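You operate a simulated robot arm through the tools that you are given. There is no shell and no other tool. Be economical: measure what you need, move in short steps, check, and stop when the job is done.

Carry out the task below with a simulated robot arm. There is one attempt and no reset: what you move stays moved.

## Task
Gauge the beige tray's sample and sort it by the height card.
Fine: OK tray if within 1 mm of the card, else recheck tray; foot up again, arm swung aside.

The check looks at the end state, three seconds after you hand in, the way a careful person would. Anything else that was tipped, shoved, dropped, spilled or broken makes it a failure.

## Robot
A 6-joint arm with a fingered hand, fixed in place. Base frame: the origin is at the foot of the arm, x ahead of it, y to its left, z up; the work surface is at about z = 0.8. Units: m, degrees, N and s.
With the tool pointing down near the work surface it reaches from about 0.26 to 0.7 m from the base axis. Its first joint turns from -166.0 to 166.0 degrees. Payload 4 kg.
The tool frame sits at the grasp point between the pads (the TCP): z along the fingers, y along the line on which they close. The tips reach 0.026 m beyond it. The gripper opens to 0.148 m. The gripper's body begins 0.073 m behind the TCP. The gripper is a hand of 3 fingers: y runs from the thumb to the fingers, the wrist lies at [0, 0, -0.239] in the tool frame, and closing takes about 1.5 s.
Orientation is that of the tool frame in the base frame, as a unit quaternion [x, y, z, w]. With the fingers straight down and closing along the base's y, the tool's x points along the base's -x, its y along +y and its z along -z.

## Interface
- The arm moves only by the tool arm_command. Its argument "targets" is a list of rows, each a list of 6 numbers: the shift along the tool's x, y, z in m, then the turn, a rotation vector about the tool's x, y, z in degrees. In form: [[tx, ty, tz, rx, ry, rz], ...]. A call has 1 to 10 rows; each row shifts and turns the commanded pose from where the row before left it, along the tool's axes as they then stand. "grip" is the opening in per cent of the stroke, from 0 (shut) to 100 (fully open), set as the call begins (left out, the last holds). A row lasts 0.2 s, in which the tool goes at most 0.05 m and 8.6 degrees; a call with a longer step from one row to the next is refused whole, and so is a gripper value outside its range. A pose out of reach is approached as far as the arm can. The call stops where the force on the tool passes 90 N (or 10 N more than at its start, if that is more) or the arm is blocked; 0.2 s more then pass. Each finger travels about 0.153 m/s and halts on what it meets, pressing with about 33 N; the grip force reading is that of the motor and also rises with nothing between the fingers. The clock runs only during rows and for 0.2 s after the last one: add rows that do not move to give the fingers time. It gives the time, the measured TCP pose, the force on the tool (base axes), the opening and the grip force at its end, in the units of the frame above (readings bear some noise), with the torque about the TCP (base axes, N m) and any sound that the robot's microphone picked up.
- Cameras (640 x 400 px; columns grow to the right, rows downward): "scene" is fixed at [0.0509, 0.6517, 1.4735]; the picture's right is [-0.65, -0.76, 0.00], its down [-0.59, 0.51, -0.63] and it looks along [0.48, -0.41, -0.78] (base axes); focal length 214 px, centre (320, 200). "wrist" rides on the gripper at [0.068, -0.039, -0.09] in the tool frame; the picture's right is [0.50, 0.87, 0.00], its down [-0.66, 0.38, -0.65] and it looks along [-0.57, 0.33, 0.76] (tool axes); focal length 222 px, centre (320, 200). There is no depth. A picture from a camera that has moved, and an enlarged one, comes with that camera's place and axes in the base frame and with its lens.
- camera(camera): a new picture of that camera. No time passes.
- raise_lower(by): slides the trunk up (or, below 0, down) by that many m; the arm rides with it, the base frame stays. It gives what a move gives, with no picture.
- curl_fingers(finger1, finger2, thumb_bend): sets how far each is bent, from 0 (flat) to 100 (curled in); at 30 the hand is open as for a grip, at 70 the pads meet at the TCP. One left out holds its place. A second passes; each finger stops where it meets its share of the squeeze, and holds until it gets a number again. A gripper value or a shape takes the hand back. It gives what a move gives, with no picture; readings hold the bend of each and the force on the fingers (four entries, about 0 where the hand has none), thumb and palm.
- preshape(shape): the hand has 3 fingers and takes this shape, open, in about a second: jaw (thumb against the fingers, like two jaws); tri (thumb and two fingers); tip (a fingertip pinch); poke (one finger out to press); point (the index stretched); flat (the hand flat); cup (the hand cupped); fist (a fist). The gripper value then closes the fingers along that shape, each until it touches; the sizes above hold for jaw. It gives what a move gives, with no picture.
- zoom(camera, box): a new picture of the part [left, top, right, bottom] of that camera's present view, enlarged. No time passes.
- finish_job(): hands the job in; it is judged then, once.

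Go step by step. Nothing tells you positions but the pictures and the camera data: compare them with the known pose of the tool, close in by small moves and look again before you grip or let go. The budget is 120 turns and 84 pictures, counting those below and the enlarged ones. Unless the task says otherwise, let go and move clear before handing in, and close with one line.

The tools are called after "Call:" as a command line: name --pt "numbers of a row" for each row, then --argument value for the rest, lists and objects as JSON in quotes. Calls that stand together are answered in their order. arm_command: Moves the arm, as the interface text tells. Its arguments: {"type":"object","properties":{"targets":{"type":"array","items":{"type":"array","items":{"type":"number"}}},"grip":{"type":"number"}},"required":["targets"]} The other tools are called the same way: raise_lower (by) slides the trunk up or down; preshape (shape) gives the hand a shape; curl_fingers (finger1, finger2, thumb_bend) moves the fingers one by one; camera (camera) takes a picture; zoom (camera, box) takes an enlarged picture of a part of a camera's view; finish_job () hands the job in.

At the start:

```text
t: 0.0
tcp_pos: [0.22, 0.2674, 1.3162]
orientation: [0.0, 1.0, 0.0, 0.0]
force: [0.1, 1.6, -0.6]
ft_torque: [0.0, 0.02, -0.01]
opening: 0.148
finger_force: 0.1
shape: jaw
bend: [30.0, 30.0, 30.0]
finger forces: [0.0, 0.0, 0.0, 0.1, 0.0, 0.1]
trunk travel left (down, up): [-0.275, 0.042]
```

scene: 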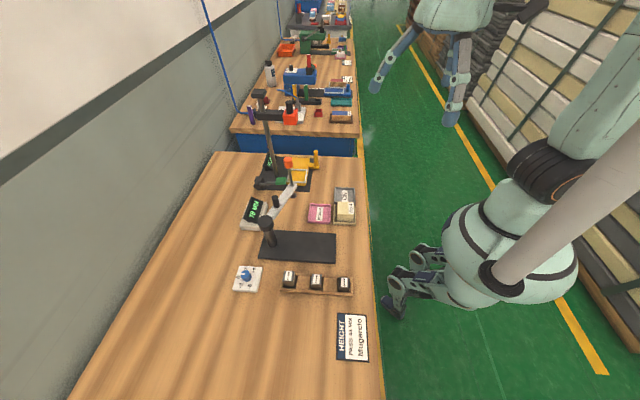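
wrist: 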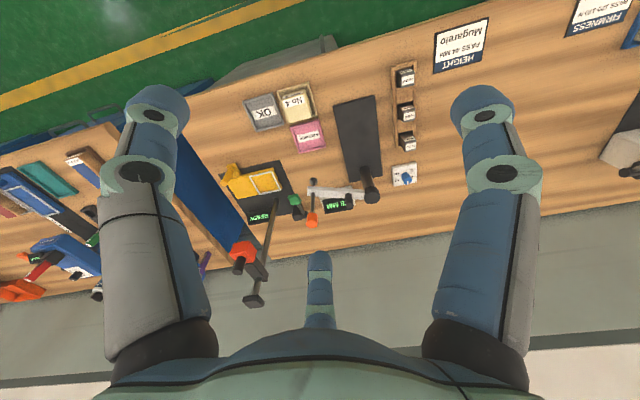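

I see a bench with a gauge station, trays, a card and small blocks. I'll look closer at each part before moving.

Call:
zoom --camera "scene" --box '[220, 140, 380, 240]'

Call:
zoom --camera "scene" --box '[220, 220, 400, 370]'

Call:
zoom --camera "wrist" --box '[210, 70, 430, 230]'

Call:
zoom --camera "wrist" --box '[380, 0, 640, 100]'

```text
4.00 times, centred on (300, 190) of scene
camera zoom: at [0.0509, 0.6517, 1.4735], right [-0.65, -0.76, 0.0], down [-0.59, 0.51, -0.63], along [0.48, -0.41, -0.78], focal length 858 px, centre (400, 240)
```

zoom: 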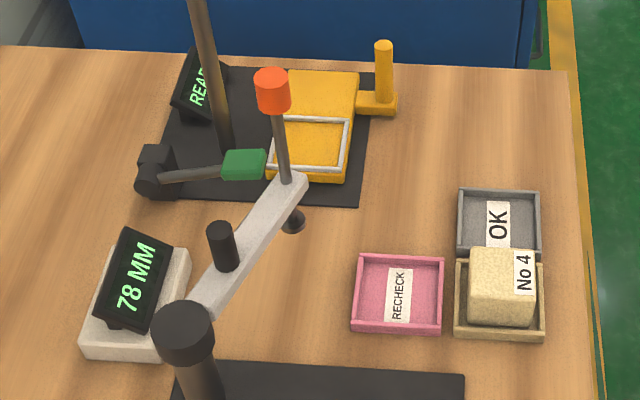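

```text
2.67 times, centred on (310, 295) of scene
camera zoom: at [0.0509, 0.6517, 1.4735], right [-0.65, -0.76, 0.0], down [-0.59, 0.51, -0.63], along [0.48, -0.41, -0.78], focal length 572 px, centre (347, -53)
```

zoom: 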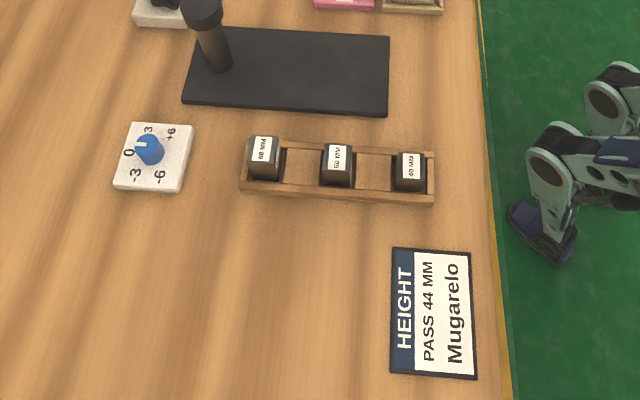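

```text
2.50 times, centred on (320, 150) of wrist
camera zoom: at [0.1509, 0.2291, 1.4055], right [-0.5, 0.87, 0.0], down [0.66, 0.38, 0.65], along [0.57, 0.33, -0.76], focal length 555 px, centre (320, 325)
```

zoom: 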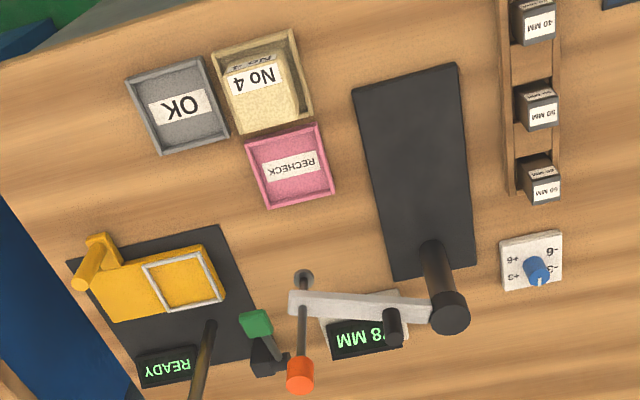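

```text
2.46 times, centred on (510, 50) of wrist
camera zoom: at [0.1509, 0.2291, 1.4055], right [-0.5, 0.87, 0.0], down [0.66, 0.38, 0.65], along [0.57, 0.33, -0.76], focal length 547 px, centre (-148, 569)
```

zoom: 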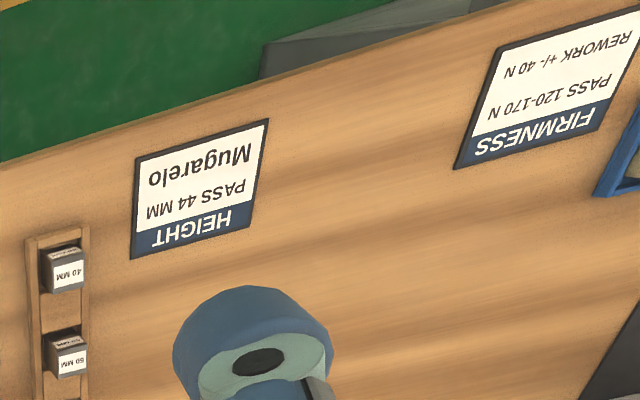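

The sample "No 4" sits in the beige tray at about (0.34, 0.28). The gauge post is near (0.42, 0.56), and its arm and foot are swung aside at about (0.49, 0.40). I'll move above the sample and line the hand up with the bench.

Call:
arm_command --pt "-0.0246 0.0024 0.0432 0 0 0" --pt "-0.0246 0.0024 0.0432 0 0 0" --pt "-0.0246 0.0024 0.0432 0 0 0" --pt "-0.0246 0.0024 0.0432 0 0 0" --pt "-0.0246 0.0024 0.0432 0 0 0" --pt "0 0 0 0 0 8.6" --pt "0 0 0 0 0 8.6" --pt "0 0 0 0 0 8.6" --pt "0 0 0 0 0 8.6" --pt "0 0 0 0 0 8.6"

Call:
camera --camera "wrist"

Call:
camera --camera "scene"

```text
t: 2.2
tcp_pos: [0.3419, 0.2799, 1.0993]
orientation: [0.367, 0.93, -0.001, 0.0]
force: [0.4, 0.8, -0.2]
ft_torque: [-0.01, -0.02, -0.01]
opening: 0.1481
finger_force: 0.0
shape: jaw
bend: [30.0, 30.0, 30.0]
finger forces: [0.0, 0.0, 0.0, 0.0, 0.0, 0.0]
trunk travel left (down, up): [-0.275, 0.042]
```

```text
77 pictures are left
camera wrist: at [0.2656, 0.2975, 1.1896], right [0.23, 0.97, 0.0], down [0.74, -0.17, 0.65], along [0.64, -0.15, -0.76], focal length 222 px, centre (320, 200)
```

wrist: 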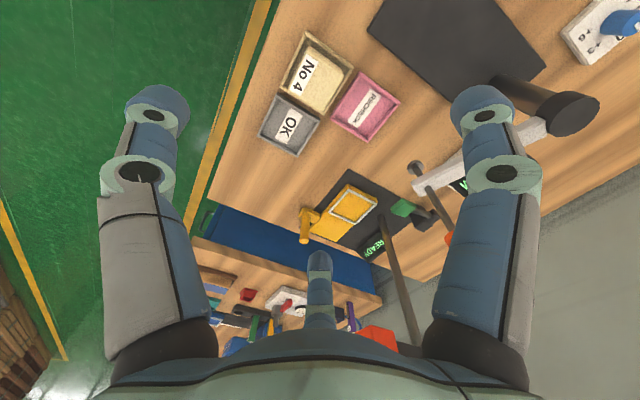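

```text
76 pictures are left
```

scene: 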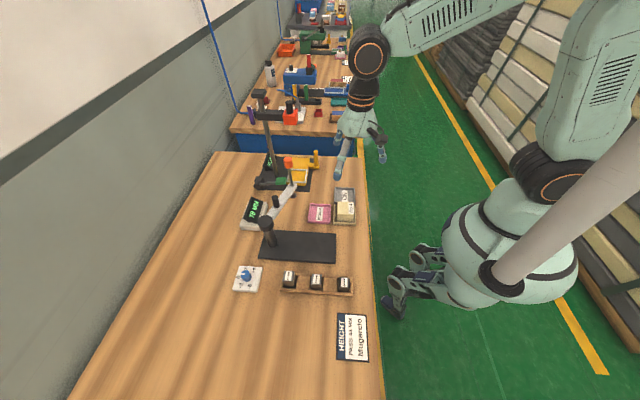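

The hand is above the sample. I'll zoom in to measure the sample and trays.

Call:
zoom --camera "wrist" --box '[240, 20, 416, 130]'

Call:
zoom --camera "scene" --box '[300, 170, 380, 230]'

Call:
zoom --camera "scene" --box '[230, 180, 310, 230]'

Call:
zoom --camera "scene" --box '[225, 255, 305, 305]'

```text
3.64 times, centred on (328, 75) of wrist
camera zoom: at [0.2656, 0.2975, 1.1896], right [0.23, 0.97, 0.0], down [0.74, -0.17, 0.65], along [0.64, -0.15, -0.76], focal length 808 px, centre (291, 654)
```

zoom: 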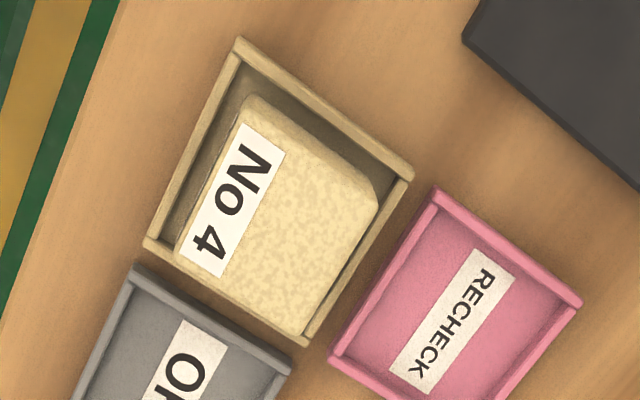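

```text
6.67 times, centred on (340, 200) of scene
camera zoom: at [0.0509, 0.6517, 1.4735], right [-0.65, -0.76, 0.0], down [-0.59, 0.51, -0.63], along [0.48, -0.41, -0.78], focal length 1430 px, centre (187, 200)
```

zoom: 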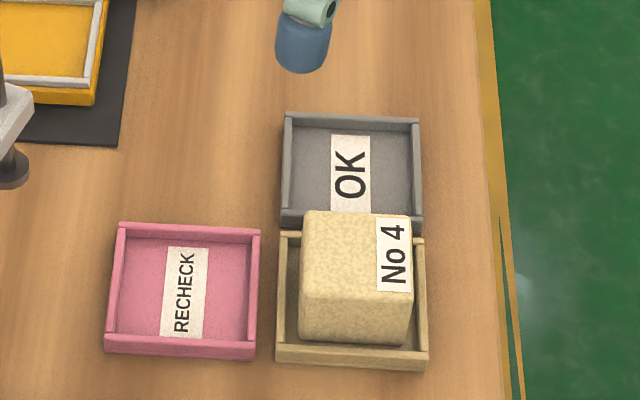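

```text
8.00 times, centred on (270, 205) of scene
camera zoom: at [0.0509, 0.6517, 1.4735], right [-0.65, -0.76, 0.0], down [-0.59, 0.51, -0.63], along [0.48, -0.41, -0.78], focal length 1716 px, centre (720, 160)
```

zoom: 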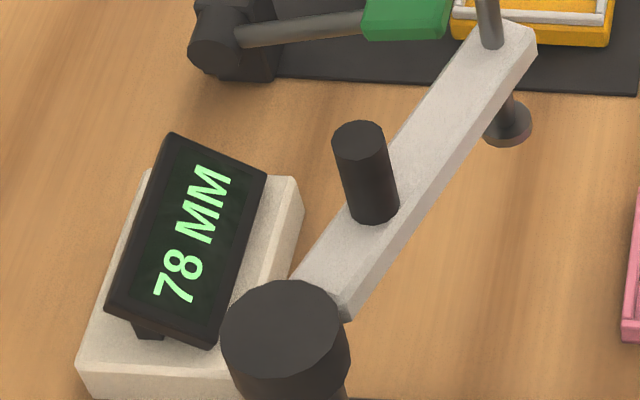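

```text
8.00 times, centred on (265, 280) of scene
camera zoom: at [0.0509, 0.6517, 1.4735], right [-0.65, -0.76, 0.0], down [-0.59, 0.51, -0.63], along [0.48, -0.41, -0.78], focal length 1716 px, centre (760, -440)
```

zoom: 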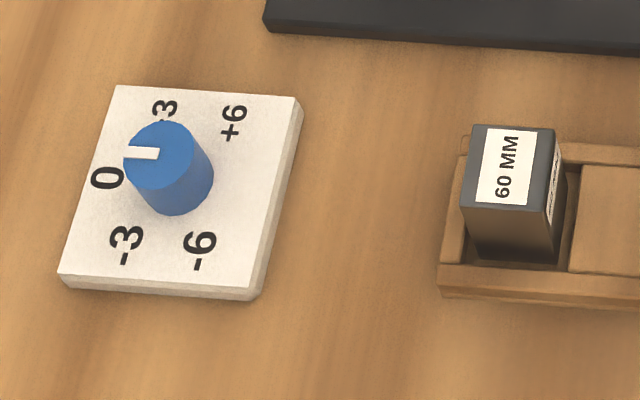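

The gauge foot sits at about (0.486, 0.404), with the knob near z = 1.04. I'll check the gauge's zero first, so I'm moving above the knob.

Call:
arm_command --pt "0 0 -0.05 0 0 0" --pt "-0.004 0.038 0 0 0 0" --pt "-0.004 0.038 0 0 0 0" --pt "-0.004 0.038 0 0 0 0" --pt "-0.004 0.038 0 0 0 0" --pt "-0.004 0.037 0 0 0 0"

Call:
camera --camera "wrist"

Call:
zoom --camera "scene" --box '[200, 80, 360, 200]'

```text
t: 3.6
tcp_pos: [0.4866, 0.4051, 1.1482]
orientation: [0.367, 0.93, -0.001, -0.001]
force: [-0.5, 0.5, -0.3]
ft_torque: [-0.02, 0.03, -0.05]
opening: 0.1481
finger_force: 0.0
shape: jaw
bend: [30.0, 30.0, 30.0]
finger forces: [0.0, 0.0, 0.0, 0.0, 0.0, 0.0]
trunk travel left (down, up): [-0.275, 0.042]
```

```text
71 pictures are left
camera wrist: at [0.4096, 0.4233, 1.2386], right [0.23, 0.97, 0.0], down [0.74, -0.17, 0.65], along [0.64, -0.15, -0.76], focal length 222 px, centre (320, 200)
```

wrist: 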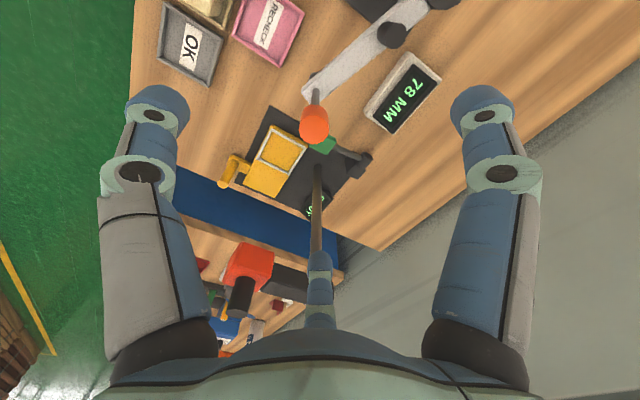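

```text
3.33 times, centred on (280, 140) of scene
camera zoom: at [0.0509, 0.6517, 1.4735], right [-0.65, -0.76, 0.0], down [-0.59, 0.51, -0.63], along [0.48, -0.41, -0.78], focal length 715 px, centre (453, 400)
```

zoom: 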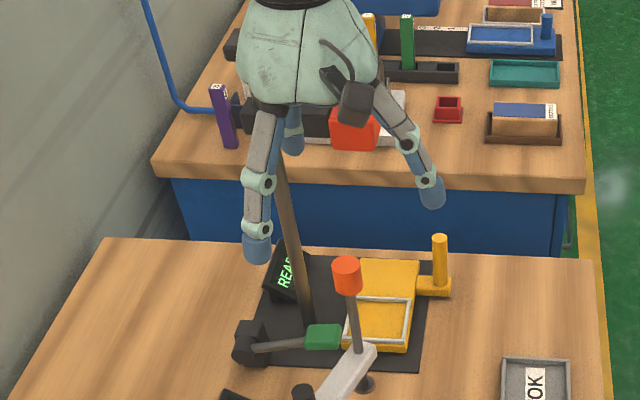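

The knob is right under the hand, near (0.483, 0.401). Before descending, I'll half-close the hand to see how the fingers converge.

Call:
arm_command --pt "0 0 0 0 0 0" --pt "0 0 0 0 0 0" --pt "0 0 0 0 0 0" --pt "0 0 0 0 0 0" --grip 30

Call:
camera --camera "wrist"

Call:
preshape --shape "tri"

Call:
camera --camera "wrist"

```text
t: 4.6
tcp_pos: [0.4851, 0.4035, 1.1501]
orientation: [0.366, 0.931, -0.001, 0.0]
force: [-0.1, 0.0, 0.1]
ft_torque: [0.03, 0.03, -0.02]
opening: 0.0448
finger_force: 0.1
shape: jaw
bend: [77.0, 77.0, 70.0]
finger forces: [0.1, 0.0, 0.1, 0.1, 0.0, 0.0]
trunk travel left (down, up): [-0.275, 0.042]
```

```text
69 pictures are left
camera wrist: at [0.4084, 0.4219, 1.2399], right [0.23, 0.97, 0.0], down [0.74, -0.17, 0.65], along [0.64, -0.15, -0.76], focal length 222 px, centre (320, 200)
```

wrist: 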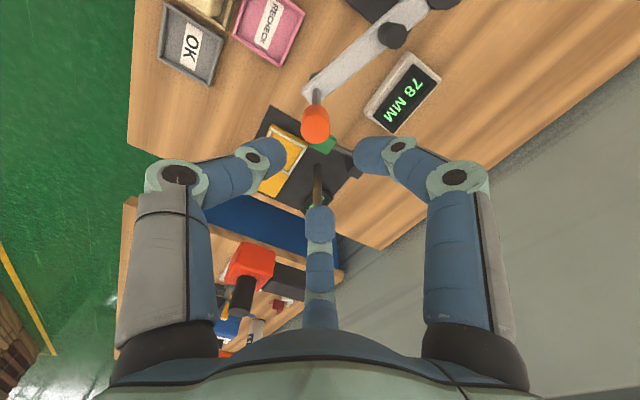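

```text
t: 5.5
tcp_pos: [0.4846, 0.4048, 1.1482]
orientation: [0.367, 0.93, -0.001, 0.0]
force: [-0.4, 0.3, 0.2]
ft_torque: [0.0, 0.0, -0.01]
opening: 0.1478
finger_force: 0.0
shape: tri
bend: [30.0, 30.0, 30.0]
finger forces: [0.1, 0.1, 0.1, 0.0, 0.1, 0.0]
trunk travel left (down, up): [-0.275, 0.042]
```

```text
68 pictures are left
camera wrist: at [0.4085, 0.422, 1.2399], right [0.23, 0.97, 0.0], down [0.74, -0.17, 0.65], along [0.64, -0.15, -0.76], focal length 222 px, centre (320, 200)
```

wrist: 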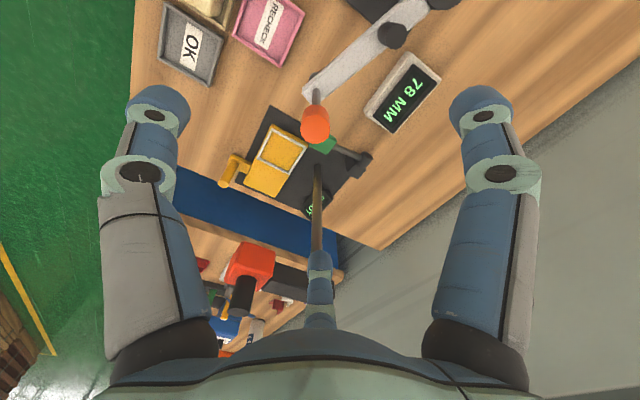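

The hand is a three-finger centring chuck, which suits the knob well. I'll descend around the knob with the hand open.

Call:
arm_command --pt "0 -0.002 0.028 0 0 0" --pt "0 -0.001 0.028 0 0 0" --pt "0 0 0.028 0 0 0" --pt "0 0 0.026 0 0 0"

Call:
camera --camera "wrist"

Call:
zoom --camera "scene" --box '[220, 120, 348, 200]'

```text
t: 6.5
tcp_pos: [0.4842, 0.4006, 1.0385]
orientation: [0.367, 0.93, 0.001, 0.0]
force: [-0.2, 0.1, 0.0]
ft_torque: [-0.02, -0.04, -0.01]
opening: 0.1478
finger_force: 0.1
shape: tri
bend: [30.0, 30.0, 30.0]
finger forces: [0.0, 0.1, 0.0, 0.1, 0.1, 0.1]
trunk travel left (down, up): [-0.275, 0.042]
```

```text
67 pictures are left
camera wrist: at [0.4077, 0.4199, 1.1286], right [0.23, 0.97, 0.0], down [0.74, -0.17, 0.65], along [0.64, -0.15, -0.76], focal length 222 px, centre (320, 200)
```

wrist: 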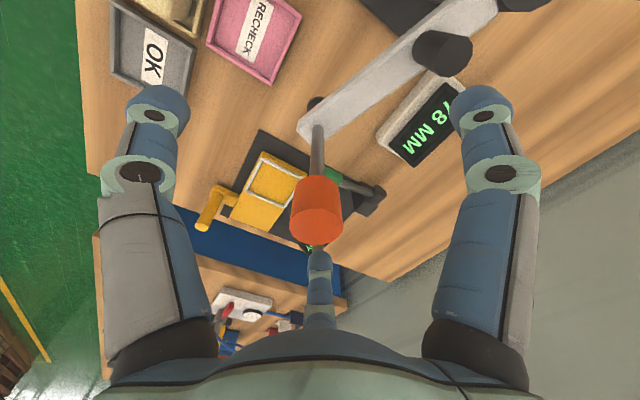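

```text
5.00 times, centred on (284, 160) of scene
camera zoom: at [0.0509, 0.6517, 1.4735], right [-0.65, -0.76, 0.0], down [-0.59, 0.51, -0.63], along [0.48, -0.41, -0.78], focal length 1072 px, centre (500, 400)
```

zoom: 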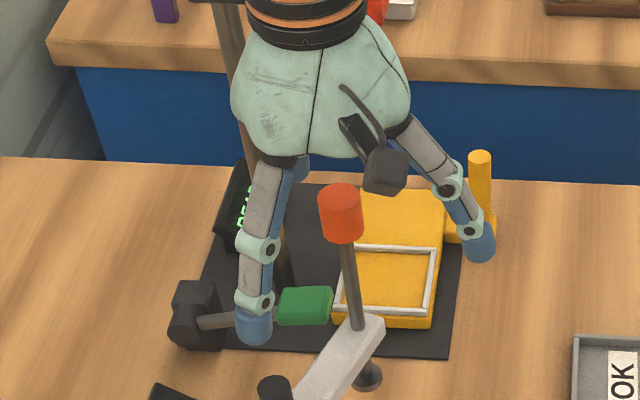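

The knob is centred at the grasp point. Closing on it now.

Call:
arm_command --pt "0 0 0 0 0 0" --pt "0 0 0 0 0 0" --pt "0 0 0 0 0 0" --pt "0 0 0 0 0 0" --pt "0 0 0 0 0 0" --pt "0 0 0 0 0 0" --pt "0 0 0 0 0 0" --grip 8

Call:
camera --camera "wrist"

```text
t: 8.1
tcp_pos: [0.483, 0.4021, 1.0391]
orientation: [0.367, 0.93, 0.0, 0.0]
force: [-0.9, -1.3, -0.4]
ft_torque: [0.05, -0.01, 0.0]
opening: 0.0122
finger_force: 0.1
shape: tri
bend: [73.0, 73.0, 70.0]
finger forces: [0.1, 0.0, 0.1, 0.1, 1.0, 0.0]
trunk travel left (down, up): [-0.275, 0.042]
```

```text
65 pictures are left
camera wrist: at [0.4074, 0.4199, 1.1292], right [0.23, 0.97, 0.0], down [0.74, -0.17, 0.65], along [0.64, -0.15, -0.76], focal length 222 px, centre (320, 200)
```

wrist: 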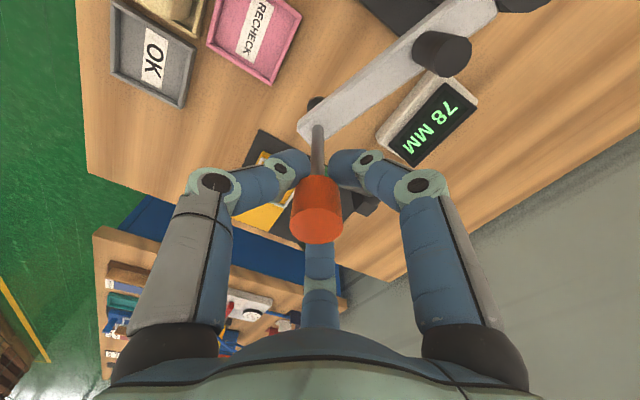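

The tips closed below the knob, around the rod. I'll open a little, raise about 22 mm and grip the knob itself with the fingertips.

Call:
arm_command --pt "0 0 0 0 0 0" --pt "0 0 0 0 0 0" --pt "0 0 0 0 0 0" --pt "0 0 -0.022 0 0 0" --pt "0 0 0 0 0 0" --grip 45

Call:
arm_command --pt "0 0 0 0 0 0" --pt "0 0 0 0 0 0" --pt "0 0 0 0 0 0" --pt "0 0 0 0 0 0" --pt "0 0 0 0 0 0" --pt "0 0 0 0 0 0" --grip 0

Call:
camera --camera "wrist"

```text
t: 9.3
tcp_pos: [0.4834, 0.401, 1.0607]
orientation: [0.366, 0.931, 0.0, 0.0]
force: [-0.1, 0.5, 0.1]
ft_torque: [0.02, -0.03, 0.02]
opening: 0.066
finger_force: 0.0
shape: tri
bend: [39.0, 39.0, 70.0]
finger forces: [0.1, 0.0, 0.0, 0.0, 0.0, 0.0]
trunk travel left (down, up): [-0.275, 0.042]
```

```text
t: 10.7
tcp_pos: [0.4836, 0.4011, 1.0613]
orientation: [0.367, 0.93, 0.0, 0.0]
force: [-2.7, 0.2, -5.0]
ft_torque: [-0.03, 0.09, -0.01]
opening: 0.0199
finger_force: 32.4
shape: tri
bend: [73.0, 75.0, 70.0]
finger forces: [28.6, 28.8, 0.0, 0.0, 30.8, 0.0]
trunk travel left (down, up): [-0.275, 0.042]
```

```text
64 pictures are left
camera wrist: at [0.4069, 0.4203, 1.1511], right [0.23, 0.97, 0.0], down [0.74, -0.17, 0.65], along [0.64, -0.15, -0.76], focal length 222 px, centre (320, 200)
```

wrist: 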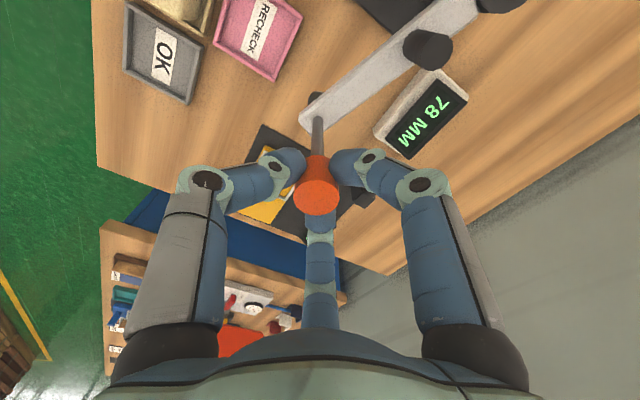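

The knob is gripped firmly. Now I'll swing the arm along its arc toward the plate, turning the hand with it, and do half of the swing first.

Call:
arm_command --pt "0.0089 -0.0178 0 0 0 6.8" --pt "0.0089 -0.0178 0 0 0 6.8" --pt "0.0089 -0.0178 0 0 0 6.8" --pt "0.0089 -0.0178 0 0 0 6.8" --pt "0.0089 -0.0178 0 0 0 6.8"

Call:
zoom --camera "scene" --box '[220, 120, 380, 270]'

```text
t: 11.9
tcp_pos: [0.3867, 0.3916, 1.0612]
orientation: [0.623, 0.782, 0.0, 0.0]
force: [-0.2, -0.7, -9.0]
ft_torque: [-0.03, 0.03, -0.09]
opening: 0.0197
finger_force: 33.4
shape: tri
bend: [73.0, 75.0, 70.0]
finger forces: [28.7, 32.2, 0.0, 0.1, 30.6, 0.0]
trunk travel left (down, up): [-0.275, 0.042]
```

```text
2.67 times, centred on (300, 195) of scene
camera zoom: at [0.0509, 0.6517, 1.4735], right [-0.65, -0.76, 0.0], down [-0.59, 0.51, -0.63], along [0.48, -0.41, -0.78], focal length 572 px, centre (373, 213)
```

zoom: 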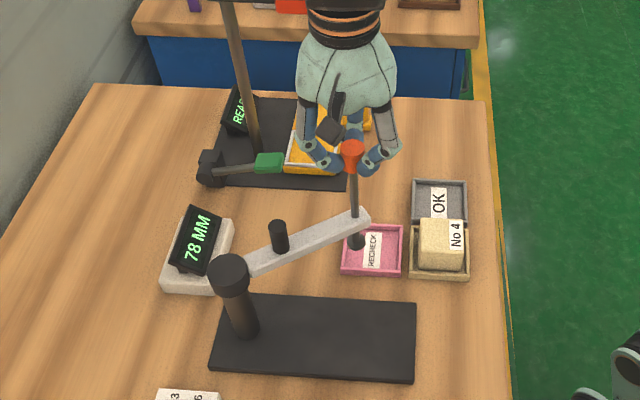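

The arm follows easily with almost no side force. I'll continue the swing over the plate.

Call:
arm_command --pt "0.0089 -0.0178 0 0 0 6.8" --pt "0.0089 -0.0178 0 0 0 6.8" --pt "0.0089 -0.0178 0 0 0 6.8" --pt "0.0089 -0.0178 0 0 0 6.8" --pt "0.0089 -0.0178 0 0 0 6.8"

Call:
zoom --camera "scene" --box '[220, 150, 380, 300]'

```text
t: 13.1
tcp_pos: [0.3023, 0.4354, 1.0613]
orientation: [0.825, 0.566, 0.0, 0.0]
force: [17.0, 1.8, -7.6]
ft_torque: [-0.01, -0.37, 0.0]
opening: 0.0185
finger_force: 33.1
shape: tri
bend: [73.0, 75.0, 70.0]
finger forces: [36.1, 35.2, 0.0, 0.0, 25.0, 0.0]
trunk travel left (down, up): [-0.275, 0.042]
```

```text
2.67 times, centred on (300, 225) of scene
camera zoom: at [0.0509, 0.6517, 1.4735], right [-0.65, -0.76, 0.0], down [-0.59, 0.51, -0.63], along [0.48, -0.41, -0.78], focal length 572 px, centre (373, 133)
```

zoom: 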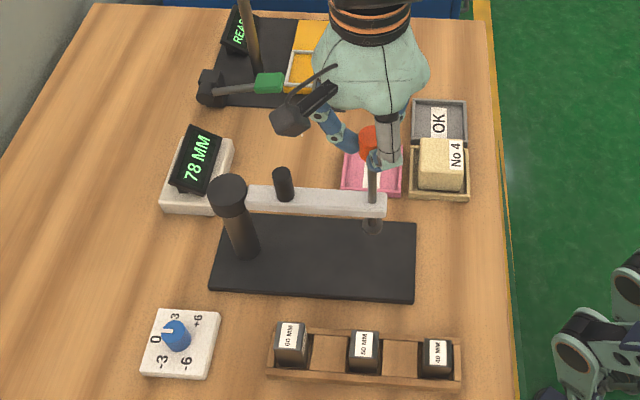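

The arm now lies over the plate and a stop is giving a slight push, about 17 N. I'll ease back a little and start lowering the foot on the bare plate.

Call:
arm_command --pt "-0.0009 0.0018 0 0 0 0" --pt "0 0 0.015 0 0 0" --pt "0 0 0.015 0 0 0"

Call:
zoom --camera "scene" --box '[220, 150, 380, 300]'

```text
t: 13.9
tcp_pos: [0.3024, 0.4346, 1.0312]
orientation: [0.824, 0.567, 0.001, 0.0]
force: [15.5, 6.1, 0.5]
ft_torque: [0.12, -0.39, -0.05]
opening: 0.0188
finger_force: 32.8
shape: tri
bend: [73.0, 75.0, 70.0]
finger forces: [36.8, 33.2, 0.0, 0.0, 27.3, 0.0]
trunk travel left (down, up): [-0.275, 0.042]
```

```text
2.67 times, centred on (300, 225) of scene
camera zoom: at [0.0509, 0.6517, 1.4735], right [-0.65, -0.76, 0.0], down [-0.59, 0.51, -0.63], along [0.48, -0.41, -0.78], focal length 572 px, centre (373, 133)
```

zoom: 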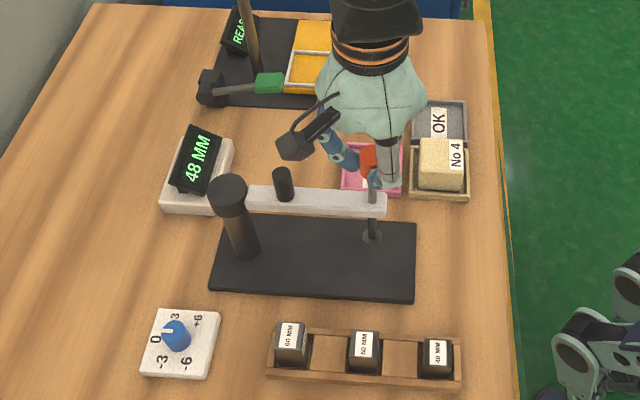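

The reading tracks 1:1, with 48 mm after lowering 30 mm. I'll relax the side force and lower carefully to the plate.

Call:
arm_command --pt "0.0014 0.0015 0 0 0 0" --pt "0 0 0.015 0 0 0" --pt "0 0 0.015 0 0 0" --pt "0 0 0.01 0 0 0"

Call:
zoom --camera "scene" --box '[220, 150, 380, 300]'

```text
t: 14.9
tcp_pos: [0.3026, 0.4345, 0.9919]
orientation: [0.824, 0.566, -0.002, -0.001]
force: [11.1, 3.4, -1.6]
ft_torque: [0.06, -0.27, -0.08]
opening: 0.0185
finger_force: 32.9
shape: tri
bend: [73.0, 75.0, 70.0]
finger forces: [33.9, 33.7, 0.1, 0.0, 29.1, 0.0]
trunk travel left (down, up): [-0.275, 0.042]
```

```text
2.67 times, centred on (300, 225) of scene
camera zoom: at [0.0509, 0.6517, 1.4735], right [-0.65, -0.76, 0.0], down [-0.59, 0.51, -0.63], along [0.48, -0.41, -0.78], focal length 572 px, centre (373, 133)
```

zoom: 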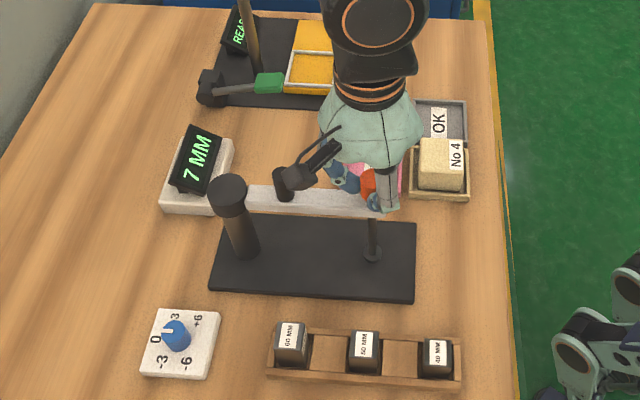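

It reads 7 mm. The last millimetres go slowly, watching the vertical force.

Call:
arm_command --pt "0 0 0.002 0 0 0" --pt "0 0 0.002 0 0 0"

Call:
zoom --camera "scene" --box '[240, 185, 280, 225]'

Call:
zoom --camera "scene" --box '[290, 210, 340, 260]'

```text
t: 15.5
tcp_pos: [0.3039, 0.4336, 0.9876]
orientation: [0.824, 0.566, 0.0, -0.001]
force: [8.9, 3.2, 0.7]
ft_torque: [0.01, -0.21, -0.03]
opening: 0.0186
finger_force: 32.7
shape: tri
bend: [73.0, 75.0, 70.0]
finger forces: [33.2, 33.8, 0.0, 0.1, 30.2, 0.0]
trunk travel left (down, up): [-0.275, 0.042]
```

```text
10.00 times, centred on (260, 205) of scene
camera zoom: at [0.0509, 0.6517, 1.4735], right [-0.65, -0.76, 0.0], down [-0.59, 0.51, -0.63], along [0.48, -0.41, -0.78], focal length 2145 px, centre (920, 150)
```

zoom: 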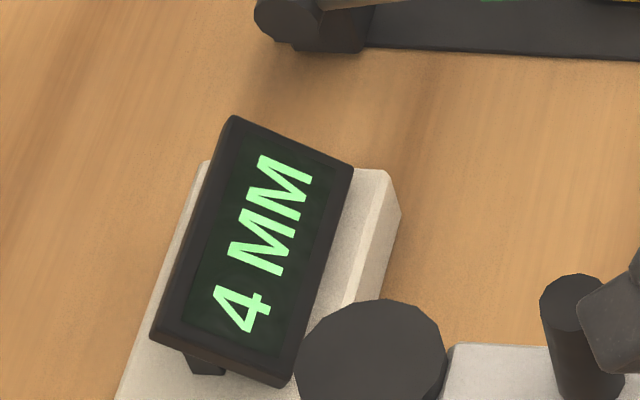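

```text
8.00 times, centred on (315, 235) of scene
camera zoom: at [0.0509, 0.6517, 1.4735], right [-0.65, -0.76, 0.0], down [-0.59, 0.51, -0.63], along [0.48, -0.41, -0.78], focal length 1716 px, centre (360, -80)
```

zoom: 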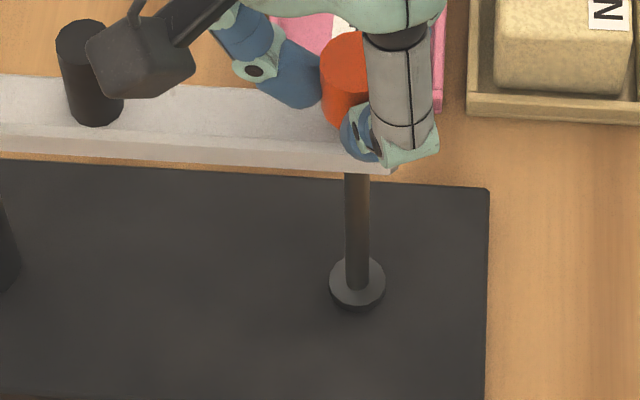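

Call:
arm_command --pt "0 0 0.001 0 0 0" --pt "0 0 0.001 0 0 0"

Call:
arm_command --pt "0 0 0.001 0 0 0"

Call:
zoom --camera "scene" --box '[240, 185, 280, 225]'

```text
t: 16.1
tcp_pos: [0.3031, 0.434, 0.9858]
orientation: [0.824, 0.567, 0.0, 0.0]
force: [8.0, 2.7, 1.3]
ft_torque: [0.03, -0.2, -0.02]
opening: 0.0185
finger_force: 32.2
shape: tri
bend: [73.0, 75.0, 70.0]
finger forces: [32.8, 33.8, 0.0, 0.0, 30.6, 0.1]
trunk travel left (down, up): [-0.275, 0.042]
```

```text
t: 16.5
tcp_pos: [0.3027, 0.4345, 0.984]
orientation: [0.824, 0.567, 0.0, 0.0]
force: [8.9, 4.2, 0.7]
ft_torque: [-0.01, -0.22, -0.03]
opening: 0.019
finger_force: 33.1
shape: tri
bend: [73.0, 75.0, 70.0]
finger forces: [33.2, 33.8, 0.0, 0.0, 30.3, 0.0]
trunk travel left (down, up): [-0.275, 0.042]
```

```text
10.00 times, centred on (260, 205) of scene
camera zoom: at [0.0509, 0.6517, 1.4735], right [-0.65, -0.76, 0.0], down [-0.59, 0.51, -0.63], along [0.48, -0.41, -0.78], focal length 2145 px, centre (920, 150)
```

zoom: 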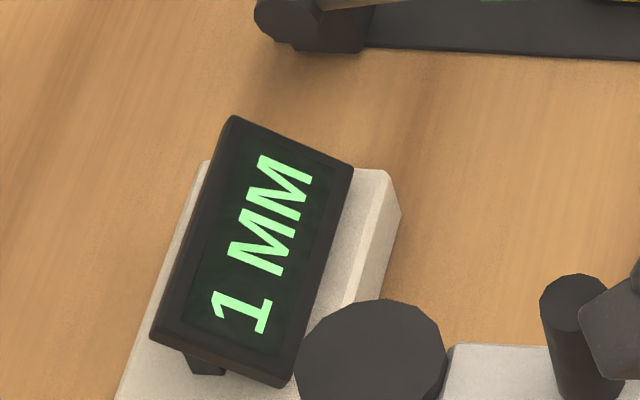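

It reads 1 mm and still shows no contact force. Continuing in 1 mm steps.

Call:
arm_command --pt "0 0 0.001 0 0 0" --pt "0 0 0 0 0 0"

Call:
arm_command --pt "0 0 0.001 0 0 0" --pt "0 0 0 0 0 0"

Call:
zoom --camera "scene" --box '[240, 185, 280, 225]'

```text
t: 17.1
tcp_pos: [0.3019, 0.4349, 0.9839]
orientation: [0.824, 0.566, -0.001, -0.001]
force: [8.6, 3.5, 1.2]
ft_torque: [0.05, -0.21, -0.03]
opening: 0.0187
finger_force: 33.1
shape: tri
bend: [73.0, 75.0, 70.0]
finger forces: [33.2, 33.4, 0.0, 0.0, 30.8, 0.1]
trunk travel left (down, up): [-0.275, 0.042]
```

```text
t: 17.7
tcp_pos: [0.3022, 0.4341, 0.9833]
orientation: [0.824, 0.567, 0.0, -0.001]
force: [8.5, 4.9, 6.4]
ft_torque: [0.05, -0.22, -0.05]
opening: 0.0188
finger_force: 33.0
shape: tri
bend: [73.0, 75.0, 70.0]
finger forces: [33.9, 33.4, 0.1, 0.0, 31.4, 0.0]
trunk travel left (down, up): [-0.275, 0.042]
```

```text
10.00 times, centred on (260, 205) of scene
camera zoom: at [0.0509, 0.6517, 1.4735], right [-0.65, -0.76, 0.0], down [-0.59, 0.51, -0.63], along [0.48, -0.41, -0.78], focal length 2145 px, centre (920, 150)
```

zoom: 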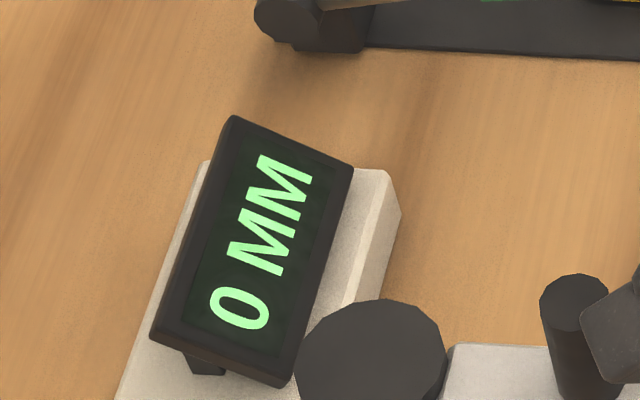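

Call:
arm_command --pt "0 0 0.001 0 0 0" --pt "0 0 0 0 0 0"

Call:
zoom --camera "scene" --box '[240, 185, 280, 225]'

Call:
zoom --camera "scene" --box '[295, 225, 335, 255]'

```text
t: 18.3
tcp_pos: [0.3033, 0.4347, 0.9813]
orientation: [0.824, 0.566, 0.0, -0.002]
force: [7.4, 6.0, 14.5]
ft_torque: [0.06, -0.23, -0.04]
opening: 0.0191
finger_force: 33.2
shape: tri
bend: [73.0, 75.0, 70.0]
finger forces: [35.3, 34.5, 0.1, 0.0, 32.8, 0.0]
trunk travel left (down, up): [-0.275, 0.042]
```

```text
10.00 times, centred on (260, 205) of scene
camera zoom: at [0.0509, 0.6517, 1.4735], right [-0.65, -0.76, 0.0], down [-0.59, 0.51, -0.63], along [0.48, -0.41, -0.78], focal length 2145 px, centre (920, 150)
```

zoom: 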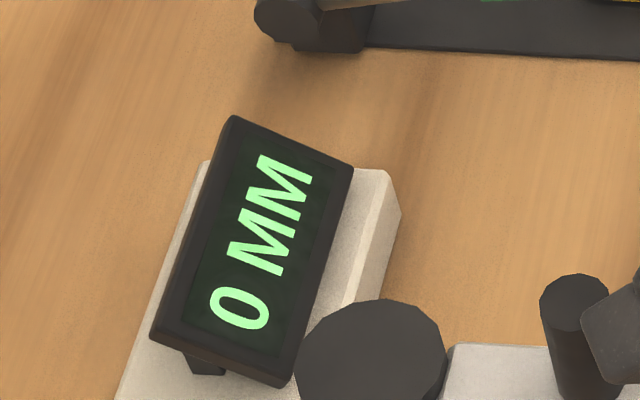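

```text
13.33 times, centred on (315, 240) of scene
camera zoom: at [0.0509, 0.6517, 1.4735], right [-0.65, -0.76, 0.0], down [-0.59, 0.51, -0.63], along [0.48, -0.41, -0.78], focal length 2860 px, centre (387, -333)
```

zoom: 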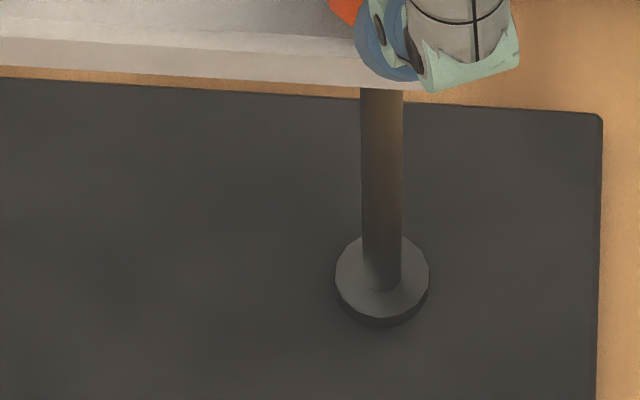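

The foot rests on the bare plate, with contact force rising, and the display reads 0, so the gauge zero is right. I'll raise the foot fully and swing the arm back.

Call:
arm_command --pt "0 0 -0.02 0 0 0" --pt "0 0 -0.02 0 0 0" --pt "0 0 -0.02 0 0 0" --pt "0 0 -0.0195 0 0 0"

Call:
zoom --camera "scene" --box '[240, 185, 280, 225]'

```text
t: 19.3
tcp_pos: [0.3018, 0.4341, 1.0611]
orientation: [0.824, 0.566, -0.001, 0.001]
force: [5.5, 0.8, -3.0]
ft_torque: [-0.03, -0.15, -0.04]
opening: 0.0188
finger_force: 33.1
shape: tri
bend: [73.0, 75.0, 70.0]
finger forces: [31.7, 34.3, 0.1, 0.0, 31.2, 0.1]
trunk travel left (down, up): [-0.275, 0.042]
```

```text
10.00 times, centred on (260, 205) of scene
camera zoom: at [0.0509, 0.6517, 1.4735], right [-0.65, -0.76, 0.0], down [-0.59, 0.51, -0.63], along [0.48, -0.41, -0.78], focal length 2145 px, centre (920, 150)
```

zoom: 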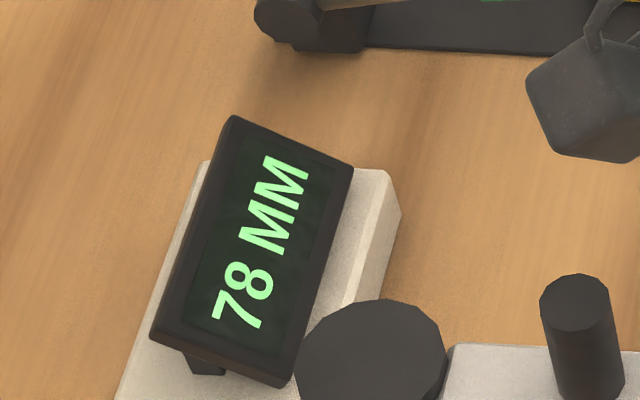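

The foot is up at 78. Swinging the arm aside.

Call:
arm_command --pt "-0.0067 0.0187 0 0 0 -6.8" --pt "-0.0067 0.0187 0 0 0 -6.8" --pt "-0.0067 0.0187 0 0 0 -6.8" --pt "-0.0067 0.0187 0 0 0 -6.8" --pt "-0.0067 0.0187 0 0 0 -6.8" --pt "-0.0067 0.0187 0 0 0 -6.8" --pt "-0.0067 0.0187 0 0 0 -6.8" --pt "-0.0067 0.0187 0 0 0 -6.8" --pt "-0.0067 0.0187 0 0 0 -6.8" --pt "-0.0067 0.0187 0 0 0 -6.8"

Call:
camera --camera "scene"

```text
t: 21.5
tcp_pos: [0.4845, 0.4015, 1.0622]
orientation: [0.366, 0.931, 0.0, 0.0]
force: [-10.4, 2.4, -3.6]
ft_torque: [0.04, 0.24, -0.15]
opening: 0.0194
finger_force: 33.3
shape: tri
bend: [73.0, 75.0, 70.0]
finger forces: [30.8, 28.8, 0.1, 0.0, 35.6, 0.0]
trunk travel left (down, up): [-0.275, 0.042]
```

```text
52 pictures are left
```

scene: 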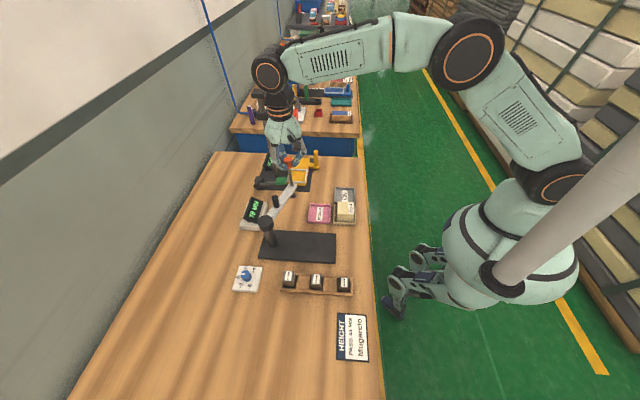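

I'll release the knob, rise and go back above the sample.

Call:
arm_command --pt "0 0 0 0 0 0" --pt "0 0 0 0 0 0" --pt "0 0 0 0 0 0" --pt "0 0 0 0 0 0" --pt "0 0 0 0 0 0" --pt "0 0 -0.03 0 0 0" --pt "0 0 -0.03 0 0 0" --pt "0 0 -0.03 0 0 0" --grip 100

Call:
arm_command --pt "0.0036 -0.038 0 0 0 0" --pt "0.0036 -0.038 0 0 0 0" --pt "0.0036 -0.038 0 0 0 0" --pt "0.0036 -0.038 0 0 0 0" --pt "0.0036 -0.038 0 0 0 0" --pt "0 0 0.04 0 0 2" --pt "0 0 0.04 0 0 0" --pt "0 0 0.04 0 0 0" --pt "0 0 0.04 0 0 0" --pt "0 0 0 0 0 0"

Call:
camera --camera "wrist"

Call:
camera --camera "scene"

```text
t: 23.3
tcp_pos: [0.486, 0.4022, 1.1502]
orientation: [0.366, 0.93, 0.0, 0.0]
force: [0.6, -0.8, 0.0]
ft_torque: [-0.01, -0.03, -0.01]
opening: 0.1477
finger_force: 0.1
shape: tri
bend: [30.0, 30.0, 30.0]
finger forces: [0.0, 0.0, 0.0, 0.0, 0.0, 0.0]
trunk travel left (down, up): [-0.275, 0.042]
```

```text
t: 25.5
tcp_pos: [0.344, 0.2747, 0.9908]
orientation: [0.383, 0.924, 0.001, 0.0]
force: [0.3, 0.7, -0.5]
ft_torque: [-0.01, -0.02, 0.03]
opening: 0.1474
finger_force: 0.1
shape: tri
bend: [30.0, 30.0, 30.0]
finger forces: [0.0, 0.1, 0.0, 0.2, 0.1, 0.1]
trunk travel left (down, up): [-0.275, 0.042]
```

```text
51 pictures are left
camera wrist: at [0.2681, 0.2957, 1.0803], right [0.26, 0.97, 0.0], down [0.73, -0.2, 0.65], along [0.63, -0.17, -0.76], focal length 222 px, centre (320, 200)
```

wrist: 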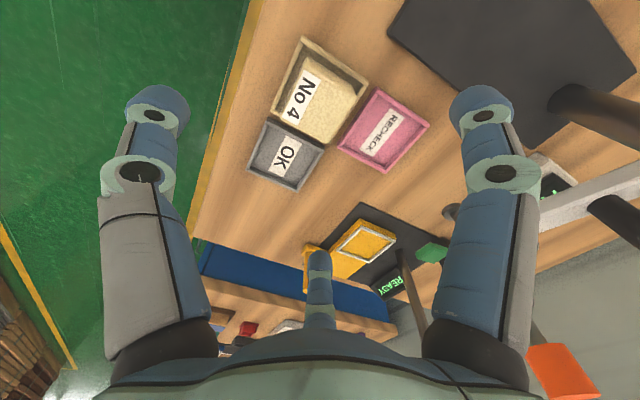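

```text
50 pictures are left
```

scene: 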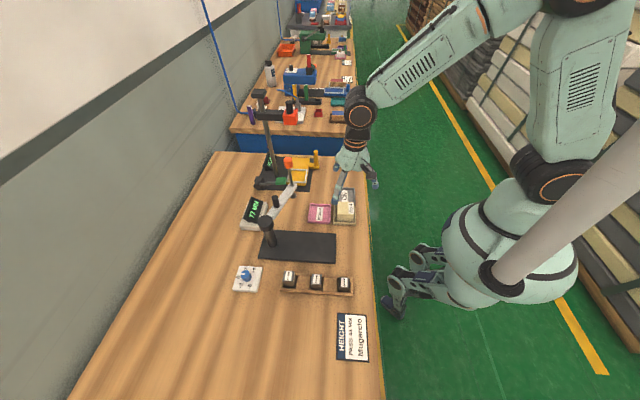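

Call:
zoom --camera "wrist" --box '[256, 30, 384, 150]'

Call:
zoom --camera "scene" --box '[310, 160, 390, 230]'

```text
3.33 times, centred on (320, 90) of wrist
camera zoom: at [0.2681, 0.2957, 1.0803], right [0.26, 0.97, 0.0], down [0.73, -0.2, 0.65], along [0.63, -0.17, -0.76], focal length 740 px, centre (320, 567)
```

zoom: 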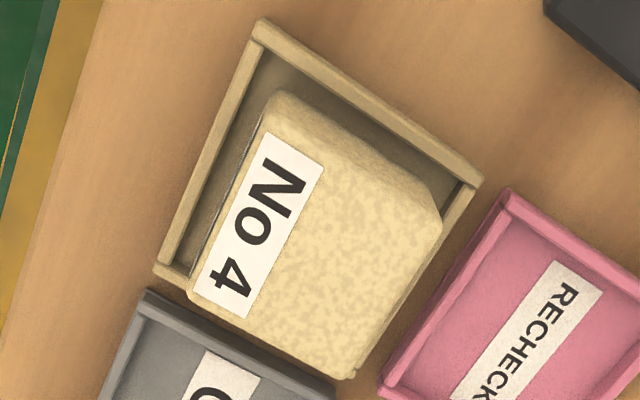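

```text
5.71 times, centred on (350, 195) of scene
camera zoom: at [0.0509, 0.6517, 1.4735], right [-0.65, -0.76, 0.0], down [-0.59, 0.51, -0.63], along [0.48, -0.41, -0.78], focal length 1226 px, centre (149, 229)
```

zoom: 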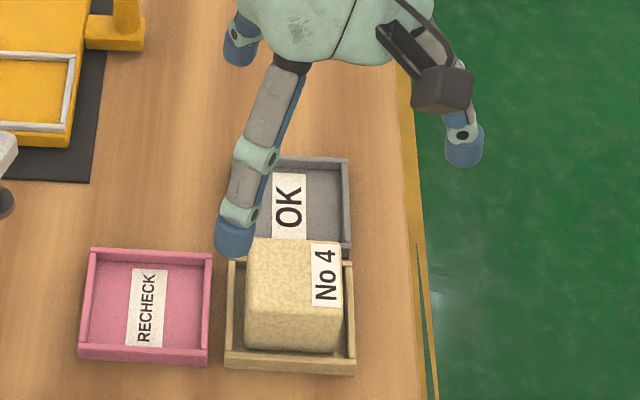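

The sample centre is at about (0.3385, 0.2745), with its sides at 45° matching the hand. I'll descend around it with the tips staying above the tray walls.

Call:
arm_command --pt "0.0035 -0.0035 0 0 0 0" --pt "0 0 0.045 0 0 0" --pt "0 0 0.045 0 0 0" --pt "0 0 0.04 0 0 0" --pt "0 0 0 0 0 0"

Call:
camera --camera "wrist"

Call:
zoom --camera "scene" --box '[310, 160, 390, 230]'

```text
t: 26.7
tcp_pos: [0.3391, 0.2746, 0.8611]
orientation: [0.382, 0.924, 0.0, 0.0]
force: [0.5, 0.6, 0.7]
ft_torque: [-0.05, -0.02, -0.03]
opening: 0.1479
finger_force: 0.1
shape: tri
bend: [30.0, 30.0, 30.0]
finger forces: [0.0, 0.0, 0.0, 0.0, 0.0, 0.1]
trunk travel left (down, up): [-0.275, 0.042]
```

```text
47 pictures are left
camera wrist: at [0.2628, 0.2955, 0.9507], right [0.26, 0.97, 0.0], down [0.73, -0.2, 0.65], along [0.63, -0.17, -0.76], focal length 222 px, centre (320, 200)
```

wrist: 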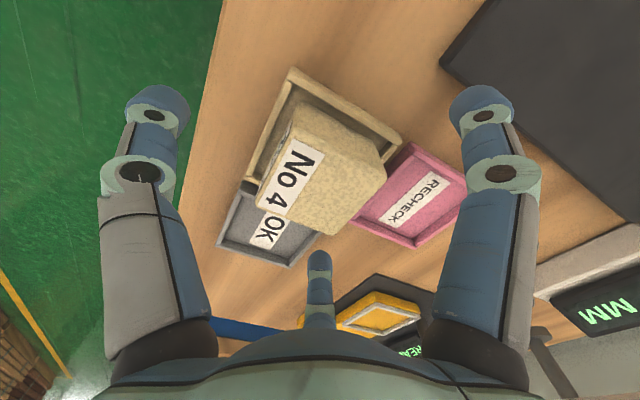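

```text
5.71 times, centred on (350, 195) of scene
camera zoom: at [0.0509, 0.6517, 1.4735], right [-0.65, -0.76, 0.0], down [-0.59, 0.51, -0.63], along [0.48, -0.41, -0.78], focal length 1226 px, centre (149, 229)
```

zoom: 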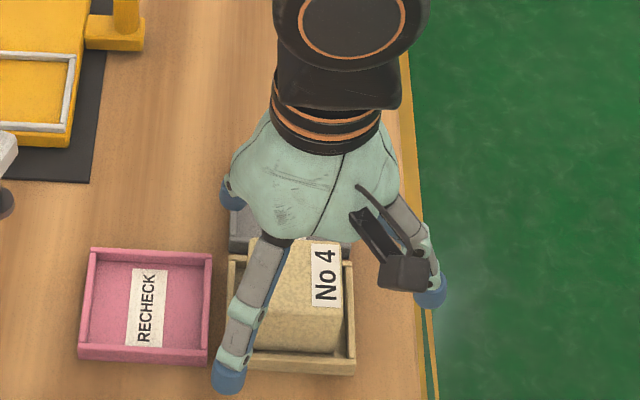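

The fingers surround the sample. I'll lower another 9 mm and close.

Call:
arm_command --pt "0 0 0.009 0 0 0" --pt "0 0 0 0 0 0"

Call:
arm_command --pt "0 0 0 0 0 0" --pt "0 0 0 0 0 0" --pt "0 0 0 0 0 0" --pt "0 0 0 0 0 0" --pt "0 0 0 0 0 0" --pt "0 0 0 0 0 0" --pt "0 0 0 0 0 0" --grip 20

Call:
camera --camera "wrist"

Call:
zoom --camera "scene" --box '[310, 160, 390, 230]'

```text
t: 27.3
tcp_pos: [0.3391, 0.275, 0.8524]
orientation: [0.383, 0.924, 0.0, 0.0]
force: [0.4, 0.3, -0.1]
ft_torque: [0.0, -0.01, 0.02]
opening: 0.1479
finger_force: 0.0
shape: tri
bend: [30.0, 30.0, 30.0]
finger forces: [0.1, 0.0, 0.1, 0.0, 0.0, 0.1]
trunk travel left (down, up): [-0.275, 0.042]
```

```text
t: 28.9
tcp_pos: [0.3384, 0.2747, 0.8527]
orientation: [0.383, 0.924, 0.001, 0.0]
force: [0.1, -0.3, -0.1]
ft_torque: [0.03, 0.01, 0.01]
opening: 0.0579
finger_force: 32.7
shape: tri
bend: [77.0, 77.0, 70.0]
finger forces: [26.4, 27.1, 0.1, 0.0, 29.2, 0.1]
trunk travel left (down, up): [-0.275, 0.042]
```

```text
45 pictures are left
camera wrist: at [0.2631, 0.2958, 0.9418], right [0.26, 0.97, 0.0], down [0.73, -0.2, 0.65], along [0.63, -0.17, -0.76], focal length 222 px, centre (320, 200)
```

wrist: 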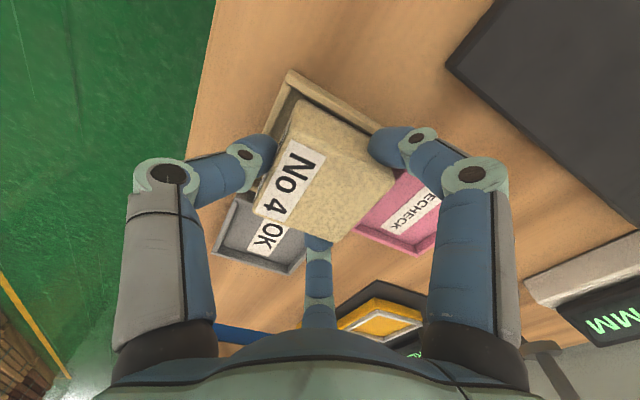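

```text
5.71 times, centred on (350, 195) of scene
camera zoom: at [0.0509, 0.6517, 1.4735], right [-0.65, -0.76, 0.0], down [-0.59, 0.51, -0.63], along [0.48, -0.41, -0.78], focal length 1226 px, centre (149, 229)
```

zoom: 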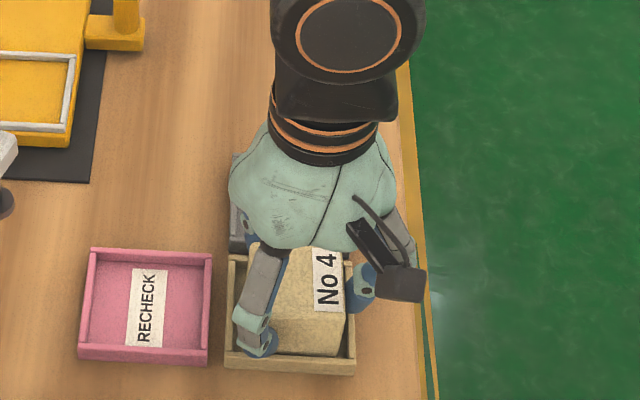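

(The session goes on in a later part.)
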